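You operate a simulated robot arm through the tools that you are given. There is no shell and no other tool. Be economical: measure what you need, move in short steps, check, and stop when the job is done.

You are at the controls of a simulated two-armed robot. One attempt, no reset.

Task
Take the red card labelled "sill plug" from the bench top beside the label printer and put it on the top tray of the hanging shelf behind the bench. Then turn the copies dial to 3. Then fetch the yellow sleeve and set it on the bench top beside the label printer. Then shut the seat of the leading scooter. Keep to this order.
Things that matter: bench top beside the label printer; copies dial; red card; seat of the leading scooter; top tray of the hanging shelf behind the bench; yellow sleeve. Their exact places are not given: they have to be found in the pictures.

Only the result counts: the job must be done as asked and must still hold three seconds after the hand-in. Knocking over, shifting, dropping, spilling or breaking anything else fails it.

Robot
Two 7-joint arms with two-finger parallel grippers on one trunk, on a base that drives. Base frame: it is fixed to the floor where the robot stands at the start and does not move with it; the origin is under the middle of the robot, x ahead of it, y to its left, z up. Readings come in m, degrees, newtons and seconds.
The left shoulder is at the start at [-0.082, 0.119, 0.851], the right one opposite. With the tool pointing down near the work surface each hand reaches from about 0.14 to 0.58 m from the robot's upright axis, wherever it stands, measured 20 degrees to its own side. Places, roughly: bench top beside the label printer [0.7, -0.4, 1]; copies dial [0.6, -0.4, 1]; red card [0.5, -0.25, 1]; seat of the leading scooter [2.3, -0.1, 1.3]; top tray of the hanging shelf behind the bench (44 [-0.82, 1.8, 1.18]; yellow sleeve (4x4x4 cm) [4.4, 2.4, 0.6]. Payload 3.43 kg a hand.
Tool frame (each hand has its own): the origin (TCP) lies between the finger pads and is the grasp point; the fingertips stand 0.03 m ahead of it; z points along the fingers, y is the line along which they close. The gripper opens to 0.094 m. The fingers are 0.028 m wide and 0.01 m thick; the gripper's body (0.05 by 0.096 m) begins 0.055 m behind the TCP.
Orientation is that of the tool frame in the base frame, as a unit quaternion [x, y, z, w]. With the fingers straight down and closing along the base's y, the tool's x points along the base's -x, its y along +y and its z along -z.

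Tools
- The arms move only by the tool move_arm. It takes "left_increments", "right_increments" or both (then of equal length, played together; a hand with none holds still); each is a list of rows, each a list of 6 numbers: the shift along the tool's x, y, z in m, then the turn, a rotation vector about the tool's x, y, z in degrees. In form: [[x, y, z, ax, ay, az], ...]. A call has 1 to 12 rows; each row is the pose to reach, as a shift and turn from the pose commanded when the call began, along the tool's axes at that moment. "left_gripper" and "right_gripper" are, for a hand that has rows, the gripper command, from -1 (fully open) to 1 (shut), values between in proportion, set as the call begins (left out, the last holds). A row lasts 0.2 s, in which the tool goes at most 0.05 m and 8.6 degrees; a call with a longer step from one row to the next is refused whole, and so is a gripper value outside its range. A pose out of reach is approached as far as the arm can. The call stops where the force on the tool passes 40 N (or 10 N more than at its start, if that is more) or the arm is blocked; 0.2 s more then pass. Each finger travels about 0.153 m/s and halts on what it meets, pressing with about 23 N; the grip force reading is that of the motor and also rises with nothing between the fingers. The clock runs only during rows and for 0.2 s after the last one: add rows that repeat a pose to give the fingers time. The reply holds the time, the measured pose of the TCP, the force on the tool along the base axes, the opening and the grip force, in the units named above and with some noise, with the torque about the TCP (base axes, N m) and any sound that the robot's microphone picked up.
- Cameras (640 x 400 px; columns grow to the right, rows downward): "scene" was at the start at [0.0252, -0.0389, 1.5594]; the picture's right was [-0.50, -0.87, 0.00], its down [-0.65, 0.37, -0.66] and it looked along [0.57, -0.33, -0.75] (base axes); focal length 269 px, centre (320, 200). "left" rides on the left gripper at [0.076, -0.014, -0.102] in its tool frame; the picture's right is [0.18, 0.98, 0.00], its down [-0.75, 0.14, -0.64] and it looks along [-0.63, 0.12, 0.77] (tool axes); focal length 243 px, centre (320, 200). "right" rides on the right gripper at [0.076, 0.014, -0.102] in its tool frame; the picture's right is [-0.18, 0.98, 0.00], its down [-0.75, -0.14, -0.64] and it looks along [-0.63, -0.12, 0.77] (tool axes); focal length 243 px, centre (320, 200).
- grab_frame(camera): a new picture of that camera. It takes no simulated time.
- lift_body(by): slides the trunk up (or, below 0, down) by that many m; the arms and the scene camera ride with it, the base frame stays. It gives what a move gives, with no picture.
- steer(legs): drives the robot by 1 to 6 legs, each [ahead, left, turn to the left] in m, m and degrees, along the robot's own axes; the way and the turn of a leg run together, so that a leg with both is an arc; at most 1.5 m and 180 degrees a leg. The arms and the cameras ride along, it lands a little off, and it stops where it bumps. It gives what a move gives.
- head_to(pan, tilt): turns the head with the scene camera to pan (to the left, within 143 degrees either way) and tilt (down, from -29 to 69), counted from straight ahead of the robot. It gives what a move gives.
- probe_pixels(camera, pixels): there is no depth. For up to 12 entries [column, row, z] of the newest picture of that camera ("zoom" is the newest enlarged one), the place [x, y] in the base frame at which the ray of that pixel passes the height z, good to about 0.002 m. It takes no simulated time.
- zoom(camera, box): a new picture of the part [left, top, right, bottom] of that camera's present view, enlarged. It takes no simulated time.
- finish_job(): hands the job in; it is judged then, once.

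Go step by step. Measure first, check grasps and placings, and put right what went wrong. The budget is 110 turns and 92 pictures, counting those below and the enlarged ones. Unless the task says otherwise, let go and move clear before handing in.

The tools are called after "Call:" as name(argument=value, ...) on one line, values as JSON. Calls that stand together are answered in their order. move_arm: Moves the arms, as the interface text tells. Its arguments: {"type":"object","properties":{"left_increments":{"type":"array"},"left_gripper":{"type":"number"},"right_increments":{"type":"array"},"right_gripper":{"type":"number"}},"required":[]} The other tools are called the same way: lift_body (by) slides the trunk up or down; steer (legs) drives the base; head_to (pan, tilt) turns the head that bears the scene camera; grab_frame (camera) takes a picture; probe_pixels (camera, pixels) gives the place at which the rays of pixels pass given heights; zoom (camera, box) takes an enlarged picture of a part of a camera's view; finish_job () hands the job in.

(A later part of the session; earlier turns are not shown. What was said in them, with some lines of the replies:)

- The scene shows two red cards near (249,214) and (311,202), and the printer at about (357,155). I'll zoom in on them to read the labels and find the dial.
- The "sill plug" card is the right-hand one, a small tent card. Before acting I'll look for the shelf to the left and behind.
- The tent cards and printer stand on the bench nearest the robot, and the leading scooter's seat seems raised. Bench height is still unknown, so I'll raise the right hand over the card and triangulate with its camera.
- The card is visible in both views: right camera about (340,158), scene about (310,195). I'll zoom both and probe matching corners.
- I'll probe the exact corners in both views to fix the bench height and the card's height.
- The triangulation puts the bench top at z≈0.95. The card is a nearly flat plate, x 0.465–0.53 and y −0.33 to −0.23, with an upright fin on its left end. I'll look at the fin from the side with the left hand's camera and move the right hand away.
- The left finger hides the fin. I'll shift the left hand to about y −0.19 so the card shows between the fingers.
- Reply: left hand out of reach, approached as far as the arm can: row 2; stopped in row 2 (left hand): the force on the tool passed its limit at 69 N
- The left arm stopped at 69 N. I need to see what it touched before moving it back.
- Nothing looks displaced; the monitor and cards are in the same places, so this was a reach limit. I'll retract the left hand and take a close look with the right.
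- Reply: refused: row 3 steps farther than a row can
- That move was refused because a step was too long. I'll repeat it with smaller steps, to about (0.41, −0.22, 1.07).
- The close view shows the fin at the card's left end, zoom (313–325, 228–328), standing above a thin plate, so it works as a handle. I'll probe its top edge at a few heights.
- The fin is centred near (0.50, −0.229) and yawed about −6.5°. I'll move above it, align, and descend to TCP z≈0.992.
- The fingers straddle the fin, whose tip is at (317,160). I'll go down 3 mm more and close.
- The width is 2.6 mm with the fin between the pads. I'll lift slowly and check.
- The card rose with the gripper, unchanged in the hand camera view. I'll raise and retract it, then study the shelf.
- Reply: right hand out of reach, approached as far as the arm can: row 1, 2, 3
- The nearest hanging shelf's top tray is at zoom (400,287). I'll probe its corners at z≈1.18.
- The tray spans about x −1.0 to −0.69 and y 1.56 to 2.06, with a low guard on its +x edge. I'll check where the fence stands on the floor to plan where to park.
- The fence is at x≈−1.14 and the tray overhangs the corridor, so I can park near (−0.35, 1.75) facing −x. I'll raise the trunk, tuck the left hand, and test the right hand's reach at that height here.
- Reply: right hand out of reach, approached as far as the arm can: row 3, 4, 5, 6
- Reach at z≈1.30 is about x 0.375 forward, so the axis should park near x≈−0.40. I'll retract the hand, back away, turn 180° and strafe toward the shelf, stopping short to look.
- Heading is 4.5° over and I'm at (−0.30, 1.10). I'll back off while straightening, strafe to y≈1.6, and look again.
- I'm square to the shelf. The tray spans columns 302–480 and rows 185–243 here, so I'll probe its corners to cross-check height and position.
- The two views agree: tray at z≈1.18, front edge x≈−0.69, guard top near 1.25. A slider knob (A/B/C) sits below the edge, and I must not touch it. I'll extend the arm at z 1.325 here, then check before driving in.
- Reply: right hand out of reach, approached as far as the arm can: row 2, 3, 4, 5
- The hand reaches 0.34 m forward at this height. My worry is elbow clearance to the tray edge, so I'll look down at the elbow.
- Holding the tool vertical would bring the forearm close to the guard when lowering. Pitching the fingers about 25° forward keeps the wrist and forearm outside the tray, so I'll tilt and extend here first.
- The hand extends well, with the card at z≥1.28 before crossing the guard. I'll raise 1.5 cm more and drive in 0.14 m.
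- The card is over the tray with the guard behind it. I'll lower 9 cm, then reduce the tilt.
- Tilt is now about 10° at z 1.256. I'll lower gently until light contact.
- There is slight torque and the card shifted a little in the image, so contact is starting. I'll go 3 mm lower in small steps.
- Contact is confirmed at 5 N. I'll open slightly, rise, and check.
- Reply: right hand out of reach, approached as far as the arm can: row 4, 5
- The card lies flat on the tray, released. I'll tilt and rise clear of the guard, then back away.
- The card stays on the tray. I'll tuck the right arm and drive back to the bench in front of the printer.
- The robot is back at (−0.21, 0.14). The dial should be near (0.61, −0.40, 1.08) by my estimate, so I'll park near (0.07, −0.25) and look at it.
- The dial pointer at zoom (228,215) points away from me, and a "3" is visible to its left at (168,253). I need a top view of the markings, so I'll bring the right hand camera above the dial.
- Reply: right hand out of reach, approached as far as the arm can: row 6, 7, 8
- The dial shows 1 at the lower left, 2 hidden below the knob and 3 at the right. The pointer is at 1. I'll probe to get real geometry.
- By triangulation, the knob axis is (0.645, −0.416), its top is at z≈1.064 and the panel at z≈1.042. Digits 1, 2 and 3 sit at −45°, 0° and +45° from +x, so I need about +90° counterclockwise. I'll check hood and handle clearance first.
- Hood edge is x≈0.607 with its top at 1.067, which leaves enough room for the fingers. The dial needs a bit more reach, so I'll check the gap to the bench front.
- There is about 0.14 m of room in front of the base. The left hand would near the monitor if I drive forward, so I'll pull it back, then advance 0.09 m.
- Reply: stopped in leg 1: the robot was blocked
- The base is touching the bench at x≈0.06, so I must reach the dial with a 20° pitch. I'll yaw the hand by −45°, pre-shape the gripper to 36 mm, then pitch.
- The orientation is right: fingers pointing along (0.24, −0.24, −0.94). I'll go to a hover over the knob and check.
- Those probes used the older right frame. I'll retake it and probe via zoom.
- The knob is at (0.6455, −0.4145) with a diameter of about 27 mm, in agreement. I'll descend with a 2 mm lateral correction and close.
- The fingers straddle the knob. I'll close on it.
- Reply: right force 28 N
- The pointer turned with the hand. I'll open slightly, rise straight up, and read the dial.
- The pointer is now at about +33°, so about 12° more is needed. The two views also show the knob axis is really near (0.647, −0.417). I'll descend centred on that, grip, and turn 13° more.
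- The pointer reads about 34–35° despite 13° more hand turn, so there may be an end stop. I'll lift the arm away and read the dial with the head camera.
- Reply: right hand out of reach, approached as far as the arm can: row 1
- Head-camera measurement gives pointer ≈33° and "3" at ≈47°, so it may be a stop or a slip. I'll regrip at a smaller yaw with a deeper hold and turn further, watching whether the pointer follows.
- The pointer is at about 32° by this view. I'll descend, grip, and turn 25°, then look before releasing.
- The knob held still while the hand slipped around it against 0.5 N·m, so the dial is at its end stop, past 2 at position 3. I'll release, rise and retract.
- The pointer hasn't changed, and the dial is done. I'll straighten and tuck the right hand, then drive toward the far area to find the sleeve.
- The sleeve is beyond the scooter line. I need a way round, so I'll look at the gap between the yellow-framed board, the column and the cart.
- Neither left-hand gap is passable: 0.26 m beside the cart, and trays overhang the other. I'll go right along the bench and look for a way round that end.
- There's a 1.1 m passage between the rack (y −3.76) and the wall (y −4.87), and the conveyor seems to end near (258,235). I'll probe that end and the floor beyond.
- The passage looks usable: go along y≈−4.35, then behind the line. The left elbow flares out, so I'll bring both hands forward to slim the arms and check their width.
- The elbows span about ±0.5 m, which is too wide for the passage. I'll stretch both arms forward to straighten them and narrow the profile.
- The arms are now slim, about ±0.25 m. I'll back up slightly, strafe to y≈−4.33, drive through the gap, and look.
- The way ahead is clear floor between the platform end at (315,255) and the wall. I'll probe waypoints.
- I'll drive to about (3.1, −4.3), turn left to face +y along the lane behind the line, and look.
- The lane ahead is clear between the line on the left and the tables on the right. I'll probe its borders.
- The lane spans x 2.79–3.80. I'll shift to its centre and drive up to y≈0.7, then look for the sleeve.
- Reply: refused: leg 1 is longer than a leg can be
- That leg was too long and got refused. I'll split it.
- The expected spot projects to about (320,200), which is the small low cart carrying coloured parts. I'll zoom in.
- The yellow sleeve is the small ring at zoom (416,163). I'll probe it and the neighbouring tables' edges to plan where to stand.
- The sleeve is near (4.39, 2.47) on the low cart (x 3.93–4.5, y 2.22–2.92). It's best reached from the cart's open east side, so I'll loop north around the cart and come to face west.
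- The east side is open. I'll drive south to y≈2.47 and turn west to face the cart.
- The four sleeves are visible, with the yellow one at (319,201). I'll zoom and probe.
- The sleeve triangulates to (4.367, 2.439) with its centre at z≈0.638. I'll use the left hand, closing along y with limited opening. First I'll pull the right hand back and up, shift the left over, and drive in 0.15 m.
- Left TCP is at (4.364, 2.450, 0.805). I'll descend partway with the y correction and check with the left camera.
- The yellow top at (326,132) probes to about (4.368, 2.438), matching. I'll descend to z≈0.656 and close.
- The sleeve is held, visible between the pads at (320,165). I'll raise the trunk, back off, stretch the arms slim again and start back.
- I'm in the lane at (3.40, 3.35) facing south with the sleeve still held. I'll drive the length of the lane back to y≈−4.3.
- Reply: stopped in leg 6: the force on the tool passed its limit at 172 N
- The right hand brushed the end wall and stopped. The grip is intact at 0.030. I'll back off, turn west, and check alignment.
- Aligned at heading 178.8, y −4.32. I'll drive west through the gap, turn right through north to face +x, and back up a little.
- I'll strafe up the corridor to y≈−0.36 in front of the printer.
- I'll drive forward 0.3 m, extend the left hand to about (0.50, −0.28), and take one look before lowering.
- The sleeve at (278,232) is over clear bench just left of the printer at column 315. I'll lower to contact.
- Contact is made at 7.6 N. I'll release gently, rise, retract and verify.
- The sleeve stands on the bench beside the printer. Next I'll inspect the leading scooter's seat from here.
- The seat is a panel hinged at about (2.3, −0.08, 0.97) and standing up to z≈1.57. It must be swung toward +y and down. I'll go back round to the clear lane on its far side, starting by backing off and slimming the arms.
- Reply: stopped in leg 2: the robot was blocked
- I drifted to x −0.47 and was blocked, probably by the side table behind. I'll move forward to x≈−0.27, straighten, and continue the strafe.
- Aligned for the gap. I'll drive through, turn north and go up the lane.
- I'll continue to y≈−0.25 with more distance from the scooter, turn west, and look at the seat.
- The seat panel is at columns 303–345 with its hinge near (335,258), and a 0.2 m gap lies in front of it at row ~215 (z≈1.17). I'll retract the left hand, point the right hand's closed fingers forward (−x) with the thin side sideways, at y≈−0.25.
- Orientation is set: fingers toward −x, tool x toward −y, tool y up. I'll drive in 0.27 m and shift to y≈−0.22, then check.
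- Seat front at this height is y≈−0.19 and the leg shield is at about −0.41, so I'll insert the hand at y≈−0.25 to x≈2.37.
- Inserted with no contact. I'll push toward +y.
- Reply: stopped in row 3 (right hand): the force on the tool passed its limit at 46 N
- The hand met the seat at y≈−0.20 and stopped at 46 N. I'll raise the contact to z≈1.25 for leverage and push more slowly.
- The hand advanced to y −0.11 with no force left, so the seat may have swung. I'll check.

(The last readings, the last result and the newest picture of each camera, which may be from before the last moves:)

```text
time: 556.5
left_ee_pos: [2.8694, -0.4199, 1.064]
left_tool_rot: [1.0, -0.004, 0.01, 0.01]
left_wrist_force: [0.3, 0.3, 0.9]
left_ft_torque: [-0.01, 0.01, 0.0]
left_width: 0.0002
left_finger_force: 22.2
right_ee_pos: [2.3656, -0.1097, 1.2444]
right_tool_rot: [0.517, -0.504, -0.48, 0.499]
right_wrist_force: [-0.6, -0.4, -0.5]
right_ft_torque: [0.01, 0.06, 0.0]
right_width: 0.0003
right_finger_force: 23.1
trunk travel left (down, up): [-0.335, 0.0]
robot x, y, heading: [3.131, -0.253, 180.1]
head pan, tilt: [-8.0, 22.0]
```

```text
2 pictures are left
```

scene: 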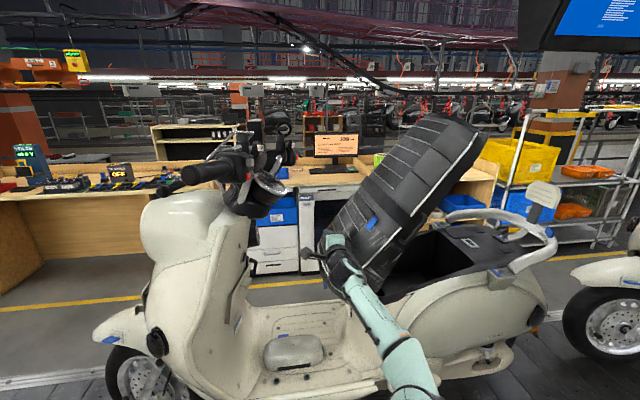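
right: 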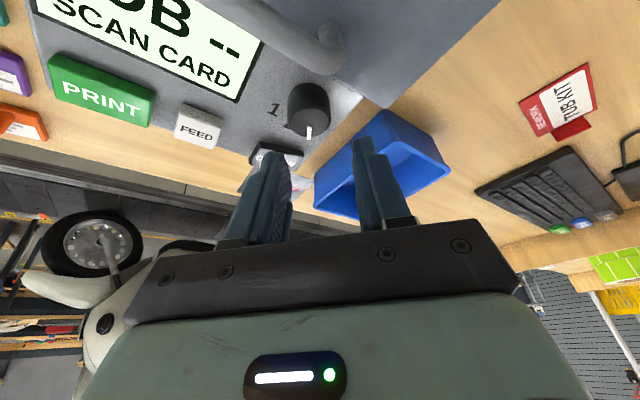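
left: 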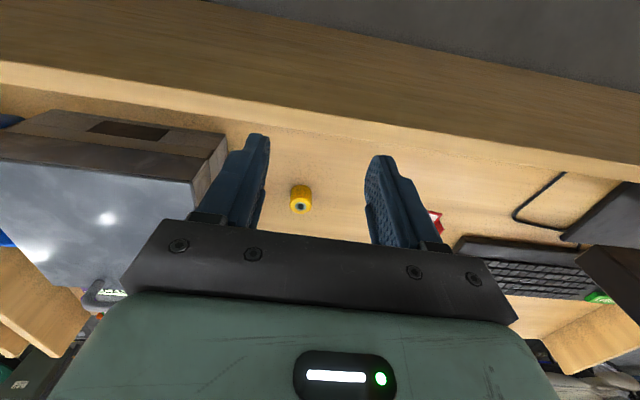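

The seat has tilted to about 40° from vertical. I'll keep following it: further +y, then curving down.

Call:
move_arm(right_increments=[[-0.02, 0, 0, 0, 0, 0], [-0.045, 0, 0, 0, 0, 0], [-0.07, 0, 0, 0, 0, 0], [-0.1, 0, 0, 0, 0, 0], [-0.13, 0, 0, 0, 0, 0], [-0.16, -0.01, 0, 0, 0, 0], [-0.19, -0.02, 0, 0, 0, 0], [-0.22, -0.035, 0, 0, 0, 0], [-0.25, -0.05, 0, 0, 0, 0], [-0.28, -0.07, 0, 0, 0, 0], [-0.3, -0.09, 0, 0, 0, 0], [-0.31, -0.11, 0, 0, 0, 0]])

```text
time: 557.7
left_ee_pos: [2.874, -0.4204, 1.0648]
left_tool_rot: [1.0, -0.003, 0.008, 0.01]
left_wrist_force: [0.2, -0.4, 0.1]
left_ft_torque: [-0.03, 0.02, 0.01]
left_width: 0.0
left_finger_force: 22.9
right_ee_pos: [2.3677, -0.0174, 1.2606]
right_tool_rot: [0.514, -0.496, -0.472, 0.518]
right_wrist_force: [18.4, -11.3, 7.2]
right_ft_torque: [-0.42, -1.19, -1.11]
right_width: 0.0002
right_finger_force: 23.0
right hand out of reach, approached as far as the arm can: row 5
trunk travel left (down, up): [-0.335, 0.0]
robot x, y, heading: [3.1335, -0.2507, -180.1]
head pan, tilt: [-8.0, 22.0]
stopped in row 5 (right hand): the force on the tool passed its limit at 44 N (the readings are from after the stop); the commanded pose is now the measured one
```

Force stopped it at y −0.02 near the reach limit. I'll draw the hand back 3 cm in reach and push slowly along +y and down.

Call:
move_arm(right_increments=[[0.005, 0, -0.02, 0, 0, 0], [-0.005, -0.005, -0.03, 0, 0, 0], [-0.015, -0.012, -0.03, 0, 0, 0], [-0.025, -0.02, -0.03, 0, 0, 0], [-0.035, -0.028, -0.03, 0, 0, 0], [-0.045, -0.036, -0.03, 0, 0, 0], [-0.055, -0.044, -0.03, 0, 0, 0], [-0.065, -0.052, -0.03, 0, 0, 0], [-0.075, -0.06, -0.03, 0, 0, 0], [-0.085, -0.07, -0.03, 0, 0, 0], [-0.095, -0.08, -0.03, 0, 0, 0], [-0.105, -0.09, -0.03, 0, 0, 0]])

```text
time: 558.9
left_ee_pos: [2.8725, -0.4219, 1.0644]
left_tool_rot: [1.0, -0.002, 0.011, 0.009]
left_wrist_force: [0.2, 0.7, 0.1]
left_ft_torque: [-0.01, -0.02, 0.0]
left_width: 0.0002
left_finger_force: 23.2
right_ee_pos: [2.3955, 0.0158, 1.2449]
right_tool_rot: [0.508, -0.487, -0.477, 0.526]
right_wrist_force: [2.5, -6.4, 8.7]
right_ft_torque: [-0.11, -0.37, -0.38]
right_width: 0.0
right_finger_force: 22.9
trunk travel left (down, up): [-0.335, 0.0]
robot x, y, heading: [3.1309, -0.2518, -179.8]
head pan, tilt: [-8.0, 22.0]
stopped in row 6 (right hand): the force on the tool passed its limit at 43 N (the readings are from after the stop); the commanded pose is now the measured one
```

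It advances but resists like a damper, so I'll follow the arc with several slow pushes in sequence.

Call:
move_arm(right_increments=[[-0.006, -0.0023, 0, 0, 0, 0], [-0.012, -0.0046, 0, 0, 0, 0], [-0.018, -0.0069, 0, 0, 0, 0], [-0.024, -0.0092, 0, 0, 0, 0], [-0.03, -0.0115, 0, 0, 0, 0], [-0.036, -0.0138, 0, 0, 0, 0], [-0.042, -0.0161, 0, 0, 0, 0], [-0.048, -0.0184, 0, 0, 0, 0], [-0.054, -0.0207, 0, 0, 0, 0], [-0.06, -0.023, 0, 0, 0, 0], [-0.066, -0.0253, 0, 0, 0, 0], [-0.072, -0.028, 0, 0, 0, 0]])

Call:
move_arm(right_increments=[[-0.0052, -0.0039, 0, 0, 0, 0], [-0.0104, -0.0078, 0, 0, 0, 0], [-0.0156, -0.0117, 0, 0, 0, 0], [-0.0208, -0.0156, 0, 0, 0, 0], [-0.026, -0.0195, 0, 0, 0, 0], [-0.0312, -0.0234, 0, 0, 0, 0], [-0.0364, -0.0273, 0, 0, 0, 0], [-0.0416, -0.0312, 0, 0, 0, 0], [-0.0468, -0.0351, 0, 0, 0, 0], [-0.052, -0.039, 0, 0, 0, 0], [-0.0572, -0.0429, 0, 0, 0, 0], [-0.062, -0.047, 0, 0, 0, 0]])

Call:
move_arm(right_increments=[[-0.0039, -0.0052, 0, 0, 0, 0], [-0.0078, -0.0104, 0, 0, 0, 0], [-0.0117, -0.0156, 0, 0, 0, 0], [-0.0156, -0.0208, 0, 0, 0, 0], [-0.0195, -0.026, 0, 0, 0, 0], [-0.0234, -0.0312, 0, 0, 0, 0], [-0.0273, -0.0364, 0, 0, 0, 0], [-0.0312, -0.0416, 0, 0, 0, 0], [-0.0351, -0.0468, 0, 0, 0, 0], [-0.039, -0.052, 0, 0, 0, 0], [-0.0429, -0.0572, 0, 0, 0, 0], [-0.047, -0.062, 0, 0, 0, 0]])

Call:
grab_frame(camera="scene")

```text
time: 560.2
left_ee_pos: [2.8747, -0.4241, 1.0647]
left_tool_rot: [1.0, -0.001, 0.008, 0.009]
left_wrist_force: [-0.6, 0.1, 0.0]
left_ft_torque: [0.01, 0.01, 0.01]
left_width: 0.0003
left_finger_force: 22.8
right_ee_pos: [2.3969, 0.0359, 1.2421]
right_tool_rot: [0.506, -0.482, -0.478, 0.532]
right_wrist_force: [18.7, -15.8, 10.5]
right_ft_torque: [-0.51, -1.45, -1.34]
right_width: 0.0
right_finger_force: 23.2
trunk travel left (down, up): [-0.335, 0.0]
robot x, y, heading: [3.1321, -0.2536, -179.9]
head pan, tilt: [-8.0, 22.0]
stopped in row 6 (right hand): the force on the tool passed its limit at 40 N (the readings are from after the stop); the commanded pose is now the measured one
```

```text
time: 560.8
left_ee_pos: [2.8757, -0.424, 1.0649]
left_tool_rot: [1.0, -0.001, 0.009, 0.009]
left_wrist_force: [0.3, 0.6, -0.3]
left_ft_torque: [0.01, -0.01, 0.0]
left_width: 0.0001
left_finger_force: 23.0
right_ee_pos: [2.397, 0.0387, 1.2417]
right_tool_rot: [0.505, -0.479, -0.477, 0.537]
right_wrist_force: [25.7, -17.7, 8.3]
right_ft_torque: [-0.71, -1.68, -1.65]
right_width: 0.0
right_finger_force: 22.7
trunk travel left (down, up): [-0.335, 0.0]
robot x, y, heading: [3.1358, -0.2574, -179.9]
head pan, tilt: [-8.0, 22.0]
stopped in row 2 (right hand): the force on the tool passed its limit at 41 N (the readings are from after the stop); the commanded pose is now the measured one
```

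```text
time: 561.3
left_ee_pos: [2.8776, -0.4259, 1.0661]
left_tool_rot: [1.0, 0.0, 0.008, 0.009]
left_wrist_force: [-0.5, 0.7, -0.5]
left_ft_torque: [-0.01, 0.02, 0.01]
left_width: 0.0
left_finger_force: 23.0
right_ee_pos: [2.3982, 0.0376, 1.2419]
right_tool_rot: [0.502, -0.475, -0.477, 0.543]
right_wrist_force: [28.2, -17.6, 9.5]
right_ft_torque: [-0.61, -1.9, -1.68]
right_width: 0.0
right_finger_force: 22.9
trunk travel left (down, up): [-0.335, 0.0]
robot x, y, heading: [3.1366, -0.2499, -179.8]
head pan, tilt: [-8.0, 22.0]
stopped in row 2 (right hand): the force on the tool passed its limit at 43 N (the readings are from after the stop); the commanded pose is now the measured one
```

```text
1 pictures are left
5 turns are left
```

scene: 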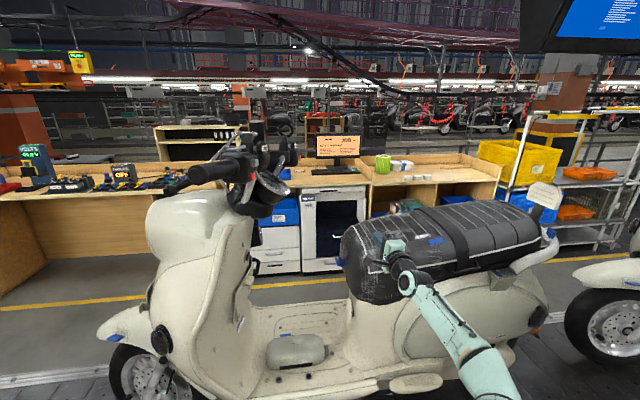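

The seat now lies down on the body: its underside follows the rim from (375,300) to (540,245), and more push no longer moves it. I'll lift the hand, shift north, and press down nearer the rear to make sure it's fully shut.

Call:
move_arm(right_increments=[[0.01, 0.02, -0.02, 0, 0, 0], [0.01, 0.05, -0.05, 0, 0, 0], [0.01, 0.08, -0.09, 0, 0, 0], [0.01, 0.08, -0.09, 0, 0, 0]])

Call:
steer(legs=[[0, -0.26, 0]])

Call:
move_arm(right_increments=[[0, 0, 0.03, 0, 0, 0], [0, 0, 0.06, 0, 0, 0], [0, 0, 0.09, 0, 0, 0], [0, -0.015, 0.09, 0, 0, 0], [0, -0.03, 0.09, 0, 0, 0], [0, -0.045, 0.09, 0, 0, 0], [0, -0.06, 0.09, 0, 0, 0], [0, -0.075, 0.09, 0, 0, 0], [0, -0.09, 0.09, 0, 0, 0], [0, -0.105, 0.09, 0, 0, 0], [0, -0.12, 0.09, 0, 0, 0], [0, -0.135, 0.09, 0, 0, 0]])

```text
time: 562.3
left_ee_pos: [2.8719, -0.4241, 1.0656]
left_tool_rot: [1.0, -0.001, 0.01, 0.009]
left_wrist_force: [-0.5, -0.6, 0.4]
left_ft_torque: [0.0, 0.01, 0.04]
left_width: 0.0
left_finger_force: 23.2
right_ee_pos: [2.4828, 0.0469, 1.3124]
right_tool_rot: [0.503, -0.479, -0.478, 0.537]
right_wrist_force: [0.8, -0.1, -0.3]
right_ft_torque: [0.02, 0.01, 0.02]
right_width: 0.0001
right_finger_force: 23.4
trunk travel left (down, up): [-0.335, 0.0]
robot x, y, heading: [3.1349, -0.2542, -179.9]
head pan, tilt: [-8.0, 22.0]
```

```text
time: 565.2
left_ee_pos: [2.8695, -0.1582, 1.065]
left_tool_rot: [1.0, -0.003, 0.01, 0.009]
left_wrist_force: [0.2, 0.0, 0.9]
left_ft_torque: [-0.01, 0.01, -0.01]
left_width: 0.0
left_finger_force: 22.7
right_ee_pos: [2.4859, 0.3152, 1.3138]
right_tool_rot: [0.501, -0.48, -0.48, 0.536]
right_wrist_force: [0.9, -0.4, 1.3]
right_ft_torque: [0.03, 0.04, -0.05]
right_width: 0.0
right_finger_force: 23.2
trunk travel left (down, up): [-0.335, 0.0]
robot x, y, heading: [3.1312, 0.0103, -180.4]
head pan, tilt: [-8.0, 22.0]
```

```text
time: 565.5
left_ee_pos: [2.872, -0.1583, 1.0648]
left_tool_rot: [1.0, -0.004, 0.009, 0.009]
left_wrist_force: [-1.2, -0.5, -0.1]
left_ft_torque: [-0.01, 0.02, 0.0]
left_width: 0.0001
left_finger_force: 23.1
right_ee_pos: [2.4874, 0.313, 1.3164]
right_tool_rot: [0.505, -0.479, -0.478, 0.536]
right_wrist_force: [27.6, -2.7, -2.2]
right_ft_torque: [-0.02, -0.34, -0.22]
right_width: 0.0
right_finger_force: 23.3
trunk travel left (down, up): [-0.335, 0.0]
robot x, y, heading: [3.1325, 0.0113, 179.6]
head pan, tilt: [-8.0, 22.0]
stopped in row 1 (right hand): the force on the tool passed its limit at 59 N (the readings are from after the stop); the commanded pose is now the measured one
4 turns are left
```

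The hand met the seat's side at z≈1.31, so the seat's rear is still a little raised and I must press from on top. I'll raise the hand, align the shoulder with the seat, and edge the base closer.

Call:
move_arm(right_increments=[[0, 0.015, -0.03, 0, 0, 0], [0, 0.035, -0.06, 0, 0, 0], [0, 0.06, -0.08, 0, 0, 0], [0, 0.06, -0.08, 0, 0, 0]])

Call:
steer(legs=[[0, -0.12, 0], [0.1, 0, 0]])

```text
time: 566.5
left_ee_pos: [2.8692, -0.157, 1.0659]
left_tool_rot: [1.0, -0.004, 0.009, 0.01]
left_wrist_force: [0.6, 0.7, 0.0]
left_ft_torque: [-0.01, -0.02, -0.03]
left_width: 0.0
left_finger_force: 23.3
right_ee_pos: [2.5626, 0.3223, 1.3697]
right_tool_rot: [0.505, -0.479, -0.478, 0.536]
right_wrist_force: [1.0, 0.8, -0.2]
right_ft_torque: [0.0, -0.02, 0.02]
right_width: 0.0
right_finger_force: 23.5
trunk travel left (down, up): [-0.335, 0.0]
robot x, y, heading: [3.1357, 0.0113, 179.8]
head pan, tilt: [-8.0, 22.0]
```

```text
time: 569.0
left_ee_pos: [2.7783, -0.0373, 1.063]
left_tool_rot: [1.0, -0.004, 0.01, 0.011]
left_wrist_force: [0.2, 0.1, 0.2]
left_ft_torque: [-0.01, -0.03, -0.01]
left_width: 0.0
left_finger_force: 23.4
right_ee_pos: [2.4723, 0.4408, 1.3689]
right_tool_rot: [0.508, -0.48, -0.476, 0.534]
right_wrist_force: [0.5, 0.0, -0.5]
right_ft_torque: [-0.01, 0.01, -0.03]
right_width: 0.0
right_finger_force: 22.8
trunk travel left (down, up): [-0.335, 0.0]
robot x, y, heading: [3.0435, 0.1315, 180.0]
head pan, tilt: [-8.0, 22.0]
stopped in leg 2: the force on the tool passed its limit at 185 N (the readings are from after the stop); the commanded pose is now the measured one
3 turns are left
```

The rear of the seat is still high (contact at y 0.44, z 1.37). I'll back off, move to y≈0.2 above the lower part of the seat, and press down and back in several slow strokes.

Call:
move_arm(right_increments=[[0, 0, -0.05, 0, 0, 0], [0.045, 0, -0.06, 0, 0, 0], [0.09, 0, -0.06, 0, 0, 0], [0.135, 0, -0.06, 0, 0, 0], [0.18, 0, -0.06, 0, 0, 0], [0.22, 0, -0.06, 0, 0, 0], [0.24, 0, -0.02, 0, 0, 0], [0.24, 0, 0.02, 0, 0, 0], [0.24, 0, 0.06, 0, 0, 0], [0.24, 0, 0.1, 0, 0, 0], [0.24, 0, 0.1, 0, 0, 0]])

Call:
move_arm(right_increments=[[0, -0.012, 0, 0, 0, 0], [0, -0.024, 0, 0, 0, 0], [0, -0.036, 0, 0, 0, 0], [0, -0.048, 0, 0, 0, 0], [0, -0.06, 0, 0, 0, 0], [0, -0.072, 0, 0, 0, 0], [0, -0.084, 0, 0, 0, 0], [0, -0.096, 0, 0, 0, 0], [0, -0.108, 0, 0, 0, 0], [0, -0.12, 0, 0, 0, 0], [0, -0.132, 0, 0, 0, 0], [0, -0.144, 0, 0, 0, 0]])

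Call:
move_arm(right_increments=[[-0.003, -0.007, 0, 0, 0, 0], [-0.006, -0.014, 0, 0, 0, 0], [-0.009, -0.021, 0, 0, 0, 0], [-0.012, -0.028, 0, 0, 0, 0], [-0.015, -0.035, 0, 0, 0, 0], [-0.018, -0.042, 0, 0, 0, 0], [-0.021, -0.049, 0, 0, 0, 0], [-0.024, -0.056, 0, 0, 0, 0], [-0.027, -0.063, 0, 0, 0, 0], [-0.03, -0.07, 0, 0, 0, 0], [-0.033, -0.077, 0, 0, 0, 0], [-0.036, -0.084, 0, 0, 0, 0]])

Call:
move_arm(right_increments=[[-0.002, -0.005, 0, 0, 0, 0], [-0.004, -0.01, 0, 0, 0, 0], [-0.006, -0.015, 0, 0, 0, 0], [-0.008, -0.02, 0, 0, 0, 0], [-0.01, -0.025, 0, 0, 0, 0], [-0.012, -0.03, 0, 0, 0, 0], [-0.014, -0.035, 0, 0, 0, 0], [-0.016, -0.04, 0, 0, 0, 0], [-0.018, -0.045, 0, 0, 0, 0], [-0.02, -0.05, 0, 0, 0, 0], [-0.022, -0.055, 0, 0, 0, 0], [-0.024, -0.06, 0, 0, 0, 0]])

Call:
move_arm(right_increments=[[-0.002, -0.005, 0, 0, 0, 0], [-0.004, -0.01, 0, 0, 0, 0], [-0.006, -0.015, 0, 0, 0, 0], [-0.008, -0.02, 0, 0, 0, 0], [-0.01, -0.025, 0, 0, 0, 0], [-0.012, -0.03, 0, 0, 0, 0], [-0.014, -0.035, 0, 0, 0, 0], [-0.016, -0.04, 0, 0, 0, 0]])

Call:
grab_frame(camera="scene")

```text
time: 571.4
left_ee_pos: [2.7805, -0.0369, 1.064]
left_tool_rot: [1.0, -0.005, 0.009, 0.01]
left_wrist_force: [0.0, -0.6, -0.6]
left_ft_torque: [0.0, 0.04, 0.0]
left_width: 0.0003
left_finger_force: 22.6
right_ee_pos: [2.3947, 0.193, 1.3771]
right_tool_rot: [0.507, -0.48, -0.476, 0.535]
right_wrist_force: [-0.6, -0.5, -0.3]
right_ft_torque: [-0.01, -0.03, 0.0]
right_width: 0.0001
right_finger_force: 22.5
trunk travel left (down, up): [-0.335, 0.0]
robot x, y, heading: [3.0409, 0.1332, 180.2]
head pan, tilt: [-8.0, 22.0]
```

```text
time: 572.9
left_ee_pos: [2.7841, -0.0371, 1.0646]
left_tool_rot: [1.0, -0.006, 0.007, 0.011]
left_wrist_force: [0.9, 0.0, 0.4]
left_ft_torque: [0.02, 0.02, 0.01]
left_width: 0.0
left_finger_force: 23.1
right_ee_pos: [2.4006, 0.1947, 1.3131]
right_tool_rot: [0.501, -0.477, -0.482, 0.538]
right_wrist_force: [24.6, 2.8, 10.1]
right_ft_torque: [0.44, -1.79, -0.52]
right_width: 0.0
right_finger_force: 22.5
trunk travel left (down, up): [-0.335, 0.0]
robot x, y, heading: [3.0411, 0.1349, 179.8]
head pan, tilt: [-8.0, 22.0]
stopped in row 7 (right hand): the force on the tool passed its limit at 44 N (the readings are from after the stop); the commanded pose is now the measured one
```

```text
time: 573.5
left_ee_pos: [2.7844, -0.036, 1.0655]
left_tool_rot: [1.0, -0.005, 0.008, 0.011]
left_wrist_force: [0.6, -0.2, 0.2]
left_ft_torque: [0.02, -0.01, 0.01]
left_width: 0.0001
left_finger_force: 22.8
right_ee_pos: [2.4009, 0.2014, 1.3058]
right_tool_rot: [0.497, -0.474, -0.486, 0.54]
right_wrist_force: [29.5, 2.4, 11.4]
right_ft_torque: [0.41, -2.03, -0.67]
right_width: 0.0001
right_finger_force: 23.4
trunk travel left (down, up): [-0.335, 0.0]
robot x, y, heading: [3.0464, 0.133, 179.8]
head pan, tilt: [-8.0, 22.0]
stopped in row 3 (right hand): the force on the tool passed its limit at 41 N (the readings are from after the stop); the commanded pose is now the measured one
```

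```text
time: 574.1
left_ee_pos: [2.7853, -0.0363, 1.0659]
left_tool_rot: [1.0, -0.005, 0.007, 0.011]
left_wrist_force: [-0.3, 0.3, -0.7]
left_ft_torque: [0.03, -0.01, 0.0]
left_width: 0.0002
left_finger_force: 23.2
right_ee_pos: [2.4008, 0.2071, 1.3022]
right_tool_rot: [0.494, -0.472, -0.489, 0.542]
right_wrist_force: [31.3, 1.4, 11.6]
right_ft_torque: [0.4, -2.18, -0.8]
right_width: 0.0
right_finger_force: 23.0
trunk travel left (down, up): [-0.335, 0.0]
robot x, y, heading: [3.0426, 0.1324, 180.0]
head pan, tilt: [-8.0, 22.0]
stopped in row 2 (right hand): the force on the tool passed its limit at 42 N (the readings are from after the stop); the commanded pose is now the measured one
```

```text
time: 574.6
left_ee_pos: [2.7855, -0.0367, 1.0647]
left_tool_rot: [1.0, -0.006, 0.007, 0.01]
left_wrist_force: [-0.3, -0.6, -0.9]
left_ft_torque: [0.02, 0.02, 0.03]
left_width: 0.0
left_finger_force: 22.8
right_ee_pos: [2.4005, 0.2109, 1.2979]
right_tool_rot: [0.492, -0.47, -0.49, 0.544]
right_wrist_force: [34.1, 0.5, 10.9]
right_ft_torque: [0.31, -2.35, -0.91]
right_width: 0.0
right_finger_force: 23.4
trunk travel left (down, up): [-0.335, 0.0]
robot x, y, heading: [3.0458, 0.1316, 179.7]
head pan, tilt: [-8.0, 22.0]
stopped in row 2 (right hand): the force on the tool passed its limit at 44 N (the readings are from after the stop); the commanded pose is now the measured one
```

```text
0 pictures are left
2 turns are left
```

scene: 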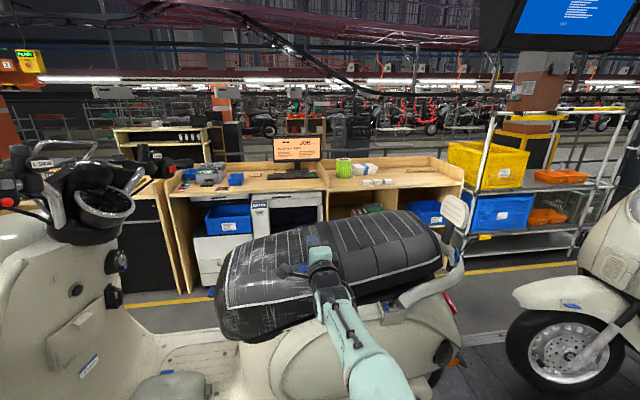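

The seat looks down on the body, but the fingers were only bearing on its rounded side edge. I'll lift, reach further over the top, press down repeatedly, then retreat clear.

Call:
move_arm(right_increments=[[0, 0.025, -0.01, 0, 0, 0], [0, 0.05, -0.01, 0, 0, 0], [0, 0.055, 0.03, 0, 0, 0], [0, 0.055, 0.07, 0, 0, 0], [0, 0.055, 0.09, 0, 0, 0], [0, 0.055, 0.09, 0, 0, 0]])

Call:
move_arm(right_increments=[[0, -0.01, 0, 0, 0, 0], [0, -0.02, 0, 0, 0, 0], [0, -0.03, 0, 0, 0, 0], [0, -0.04, 0, 0, 0, 0], [0, -0.05, 0, 0, 0, 0], [0, -0.06, 0, 0, 0, 0], [0, -0.07, 0, 0, 0, 0], [0, -0.08, 0, 0, 0, 0], [0, -0.09, 0, 0, 0, 0], [0, -0.1, 0, 0, 0, 0], [0, -0.11, 0, 0, 0, 0], [0, -0.12, 0, 0, 0, 0]])

Call:
move_arm(right_increments=[[0, -0.004, 0, 0, 0, 0], [0, -0.008, 0, 0, 0, 0], [0, -0.012, 0, 0, 0, 0], [0, -0.016, 0, 0, 0, 0], [0, -0.02, 0, 0, 0, 0], [0, -0.024, 0, 0, 0, 0], [0, -0.028, 0, 0, 0, 0], [0, -0.032, 0, 0, 0, 0], [0, -0.036, 0, 0, 0, 0], [0, -0.04, 0, 0, 0, 0], [0, -0.044, 0, 0, 0, 0], [0, -0.048, 0, 0, 0, 0]])

Call:
move_arm(right_increments=[[0, -0.004, 0, 0, 0, 0], [0, -0.008, 0, 0, 0, 0], [0, -0.012, 0, 0, 0, 0], [0, -0.016, 0, 0, 0, 0], [0, -0.02, 0, 0, 0, 0], [0, -0.024, 0, 0, 0, 0], [0, -0.028, 0, 0, 0, 0], [0, -0.032, 0, 0, 0, 0], [0, -0.036, 0, 0, 0, 0], [0, -0.04, 0, 0, 0, 0]])

Call:
move_arm(right_increments=[[0, -0.004, 0, 0, 0, 0], [0, -0.008, 0, 0, 0, 0], [0, -0.012, 0, 0, 0, 0], [0, -0.016, 0, 0, 0, 0], [0, -0.02, 0, 0, 0, 0], [0, -0.024, 0, 0, 0, 0], [0, -0.028, 0, 0, 0, 0], [0, -0.032, 0, 0, 0, 0]])

Call:
move_arm(right_increments=[[0, -0.004, 0, 0, 0, 0], [0, -0.008, 0, 0, 0, 0], [0, -0.012, 0, 0, 0, 0], [0, -0.016, 0, 0, 0, 0], [0, -0.02, 0, 0, 0, 0], [0, -0.024, 0, 0, 0, 0], [0, -0.028, 0, 0, 0, 0], [0, -0.032, 0, 0, 0, 0]])

Call:
move_arm(right_increments=[[0, 0.03, 0, 0, 0, 0], [0, 0.06, -0.02, 0, 0, 0], [0, 0.06, -0.06, 0, 0, 0], [0, 0.06, -0.1, 0, 0, 0], [0, 0.06, -0.14, 0, 0, 0], [0, 0.06, -0.18, 0, 0, 0]])

Call:
steer(legs=[[-0.2, 0, 0]])

```text
time: 576.0
left_ee_pos: [2.7797, -0.0361, 1.0634]
left_tool_rot: [1.0, -0.006, 0.01, 0.01]
left_wrist_force: [-0.6, -0.7, 0.1]
left_ft_torque: [0.0, 0.01, -0.04]
left_width: 0.0
left_finger_force: 22.7
right_ee_pos: [2.3555, 0.2068, 1.3364]
right_tool_rot: [0.494, -0.474, -0.489, 0.541]
right_wrist_force: [1.9, 0.9, 8.2]
right_ft_torque: [0.25, -0.47, 0.03]
right_width: 0.0001
right_finger_force: 23.1
right hand out of reach, approached as far as the arm can: row 3, 4, 5, 6
trunk travel left (down, up): [-0.335, 0.0]
robot x, y, heading: [3.0471, 0.1254, 179.6]
head pan, tilt: [-8.0, 22.0]
```

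```text
time: 577.1
left_ee_pos: [2.7813, -0.0357, 1.0643]
left_tool_rot: [1.0, -0.005, 0.01, 0.011]
left_wrist_force: [0.5, -0.1, -0.6]
left_ft_torque: [0.05, 0.01, 0.01]
left_width: 0.0
left_finger_force: 22.4
right_ee_pos: [2.3551, 0.2085, 1.3063]
right_tool_rot: [0.49, -0.469, -0.495, 0.543]
right_wrist_force: [2.9, 2.4, 15.6]
right_ft_torque: [0.56, -1.04, 0.13]
right_width: 0.0003
right_finger_force: 22.6
trunk travel left (down, up): [-0.335, 0.0]
robot x, y, heading: [3.0437, 0.1347, 179.8]
head pan, tilt: [-8.0, 22.0]
stopped in row 5 (right hand): the force on the tool passed its limit at 42 N (the readings are from after the stop); the commanded pose is now the measured one
```

```text
time: 578.0
left_ee_pos: [2.7806, -0.0365, 1.0627]
left_tool_rot: [1.0, -0.007, 0.009, 0.011]
left_wrist_force: [-0.1, -0.8, 0.0]
left_ft_torque: [0.03, -0.01, 0.04]
left_width: 0.0001
left_finger_force: 22.9
right_ee_pos: [2.3554, 0.2108, 1.2984]
right_tool_rot: [0.487, -0.468, -0.5, 0.542]
right_wrist_force: [3.0, 3.3, 15.4]
right_ft_torque: [0.6, -1.06, 0.1]
right_width: 0.0003
right_finger_force: 22.5
trunk travel left (down, up): [-0.335, 0.0]
robot x, y, heading: [3.0434, 0.1314, 179.9]
head pan, tilt: [-8.0, 22.0]
stopped in row 4 (right hand): the force on the tool passed its limit at 42 N (the readings are from after the stop); the commanded pose is now the measured one
```

```text
time: 578.7
left_ee_pos: [2.7812, -0.0369, 1.0637]
left_tool_rot: [1.0, -0.006, 0.01, 0.011]
left_wrist_force: [-0.3, -0.3, 0.0]
left_ft_torque: [0.0, 0.01, 0.0]
left_width: 0.0001
left_finger_force: 22.8
right_ee_pos: [2.3551, 0.2107, 1.2988]
right_tool_rot: [0.484, -0.462, -0.502, 0.548]
right_wrist_force: [1.7, 0.8, 16.1]
right_ft_torque: [0.47, -0.97, -0.01]
right_width: 0.0001
right_finger_force: 23.0
trunk travel left (down, up): [-0.335, 0.0]
robot x, y, heading: [3.0431, 0.134, 179.7]
head pan, tilt: [-8.0, 22.0]
stopped in row 3 (right hand): the force on the tool passed its limit at 42 N (the readings are from after the stop); the commanded pose is now the measured one
```

```text
time: 579.3
left_ee_pos: [2.7818, -0.035, 1.0637]
left_tool_rot: [1.0, -0.006, 0.01, 0.011]
left_wrist_force: [-1.2, 0.4, -0.6]
left_ft_torque: [-0.01, 0.01, -0.02]
left_width: 0.0
left_finger_force: 22.8
right_ee_pos: [2.3555, 0.2097, 1.2999]
right_tool_rot: [0.482, -0.456, -0.505, 0.552]
right_wrist_force: [1.5, -0.4, 16.2]
right_ft_torque: [0.41, -0.96, -0.04]
right_width: 0.0002
right_finger_force: 23.1
trunk travel left (down, up): [-0.335, 0.0]
robot x, y, heading: [3.0436, 0.1328, 179.7]
head pan, tilt: [-8.0, 22.0]
stopped in row 3 (right hand): the force on the tool passed its limit at 43 N (the readings are from after the stop); the commanded pose is now the measured one
```

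```text
time: 579.9
left_ee_pos: [2.7803, -0.0354, 1.0646]
left_tool_rot: [1.0, -0.007, 0.008, 0.011]
left_wrist_force: [-0.3, -0.4, -0.2]
left_ft_torque: [0.03, 0.04, 0.01]
left_width: 0.0
left_finger_force: 22.6
right_ee_pos: [2.3564, 0.2109, 1.3003]
right_tool_rot: [0.478, -0.451, -0.508, 0.556]
right_wrist_force: [3.5, -1.2, 15.2]
right_ft_torque: [0.37, -1.05, -0.16]
right_width: 0.0001
right_finger_force: 23.1
trunk travel left (down, up): [-0.335, 0.0]
robot x, y, heading: [3.0448, 0.1343, 179.6]
head pan, tilt: [-8.0, 22.0]
stopped in row 3 (right hand): the force on the tool passed its limit at 43 N (the readings are from after the stop); the commanded pose is now the measured one
```

```text
time: 581.3
left_ee_pos: [2.7801, -0.0345, 1.0647]
left_tool_rot: [1.0, -0.007, 0.009, 0.01]
left_wrist_force: [1.1, 0.7, -0.2]
left_ft_torque: [-0.01, 0.01, 0.03]
left_width: 0.0
left_finger_force: 22.9
right_ee_pos: [2.5424, 0.2273, 1.331]
right_tool_rot: [0.48, -0.454, -0.508, 0.553]
right_wrist_force: [-0.7, 1.0, 0.0]
right_ft_torque: [0.0, -0.03, -0.01]
right_width: 0.0002
right_finger_force: 22.8
trunk travel left (down, up): [-0.335, 0.0]
robot x, y, heading: [3.045, 0.1307, 179.5]
head pan, tilt: [-8.0, 22.0]
```

```text
time: 582.9
left_ee_pos: [2.9781, -0.0366, 1.0651]
left_tool_rot: [1.0, -0.005, 0.01, 0.011]
left_wrist_force: [-0.6, -0.4, -0.3]
left_ft_torque: [-0.01, -0.01, 0.01]
left_width: 0.0002
left_finger_force: 22.7
right_ee_pos: [2.7416, 0.2247, 1.3311]
right_tool_rot: [0.479, -0.454, -0.508, 0.553]
right_wrist_force: [-1.2, -0.2, -0.3]
right_ft_torque: [0.0, 0.01, 0.0]
right_width: 0.0
right_finger_force: 22.9
trunk travel left (down, up): [-0.335, 0.0]
robot x, y, heading: [3.2427, 0.1297, 179.6]
head pan, tilt: [-8.0, 22.0]
1 turns are left
```

In the last three presses the seat stayed firm at z≈1.30 under more than 40 N, so it is at its stop. Both hands are clear, and this is my last turn, so I'm handing in.

Call:
finish_job()

```text
The job is handed in.
```

I handed the job in with all four steps done in order, but I could not confirm two of them.

- **Red card:** the "sill plug" card lies flat on the shelf's top tray. I saw it there after letting go.
- **Copies dial:** I turned it past 2 until it would turn no further. The pointer measured about 33°, while the printed "3" sits at about 45°. I took the end of travel as position 3.
- **Yellow sleeve:** it stands upright on the bench beside the printer.
- **Scooter seat:** I swung it down, and it stayed firm under more than 40 N. I had no pictures left to check that it is fully shut, and I heard no latch.

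The robot also made some unplanned contacts:
- **End wall:** a hand stopped against it at 172 N.
- **Behind the bench:** the base was blocked once, probably by the side table there. I did not check whether the table moved.
- **Scooter:** a hand stopped at 185 N near the rear of the seat, on either the seat or the backrest. I did not check for damage or movement there.
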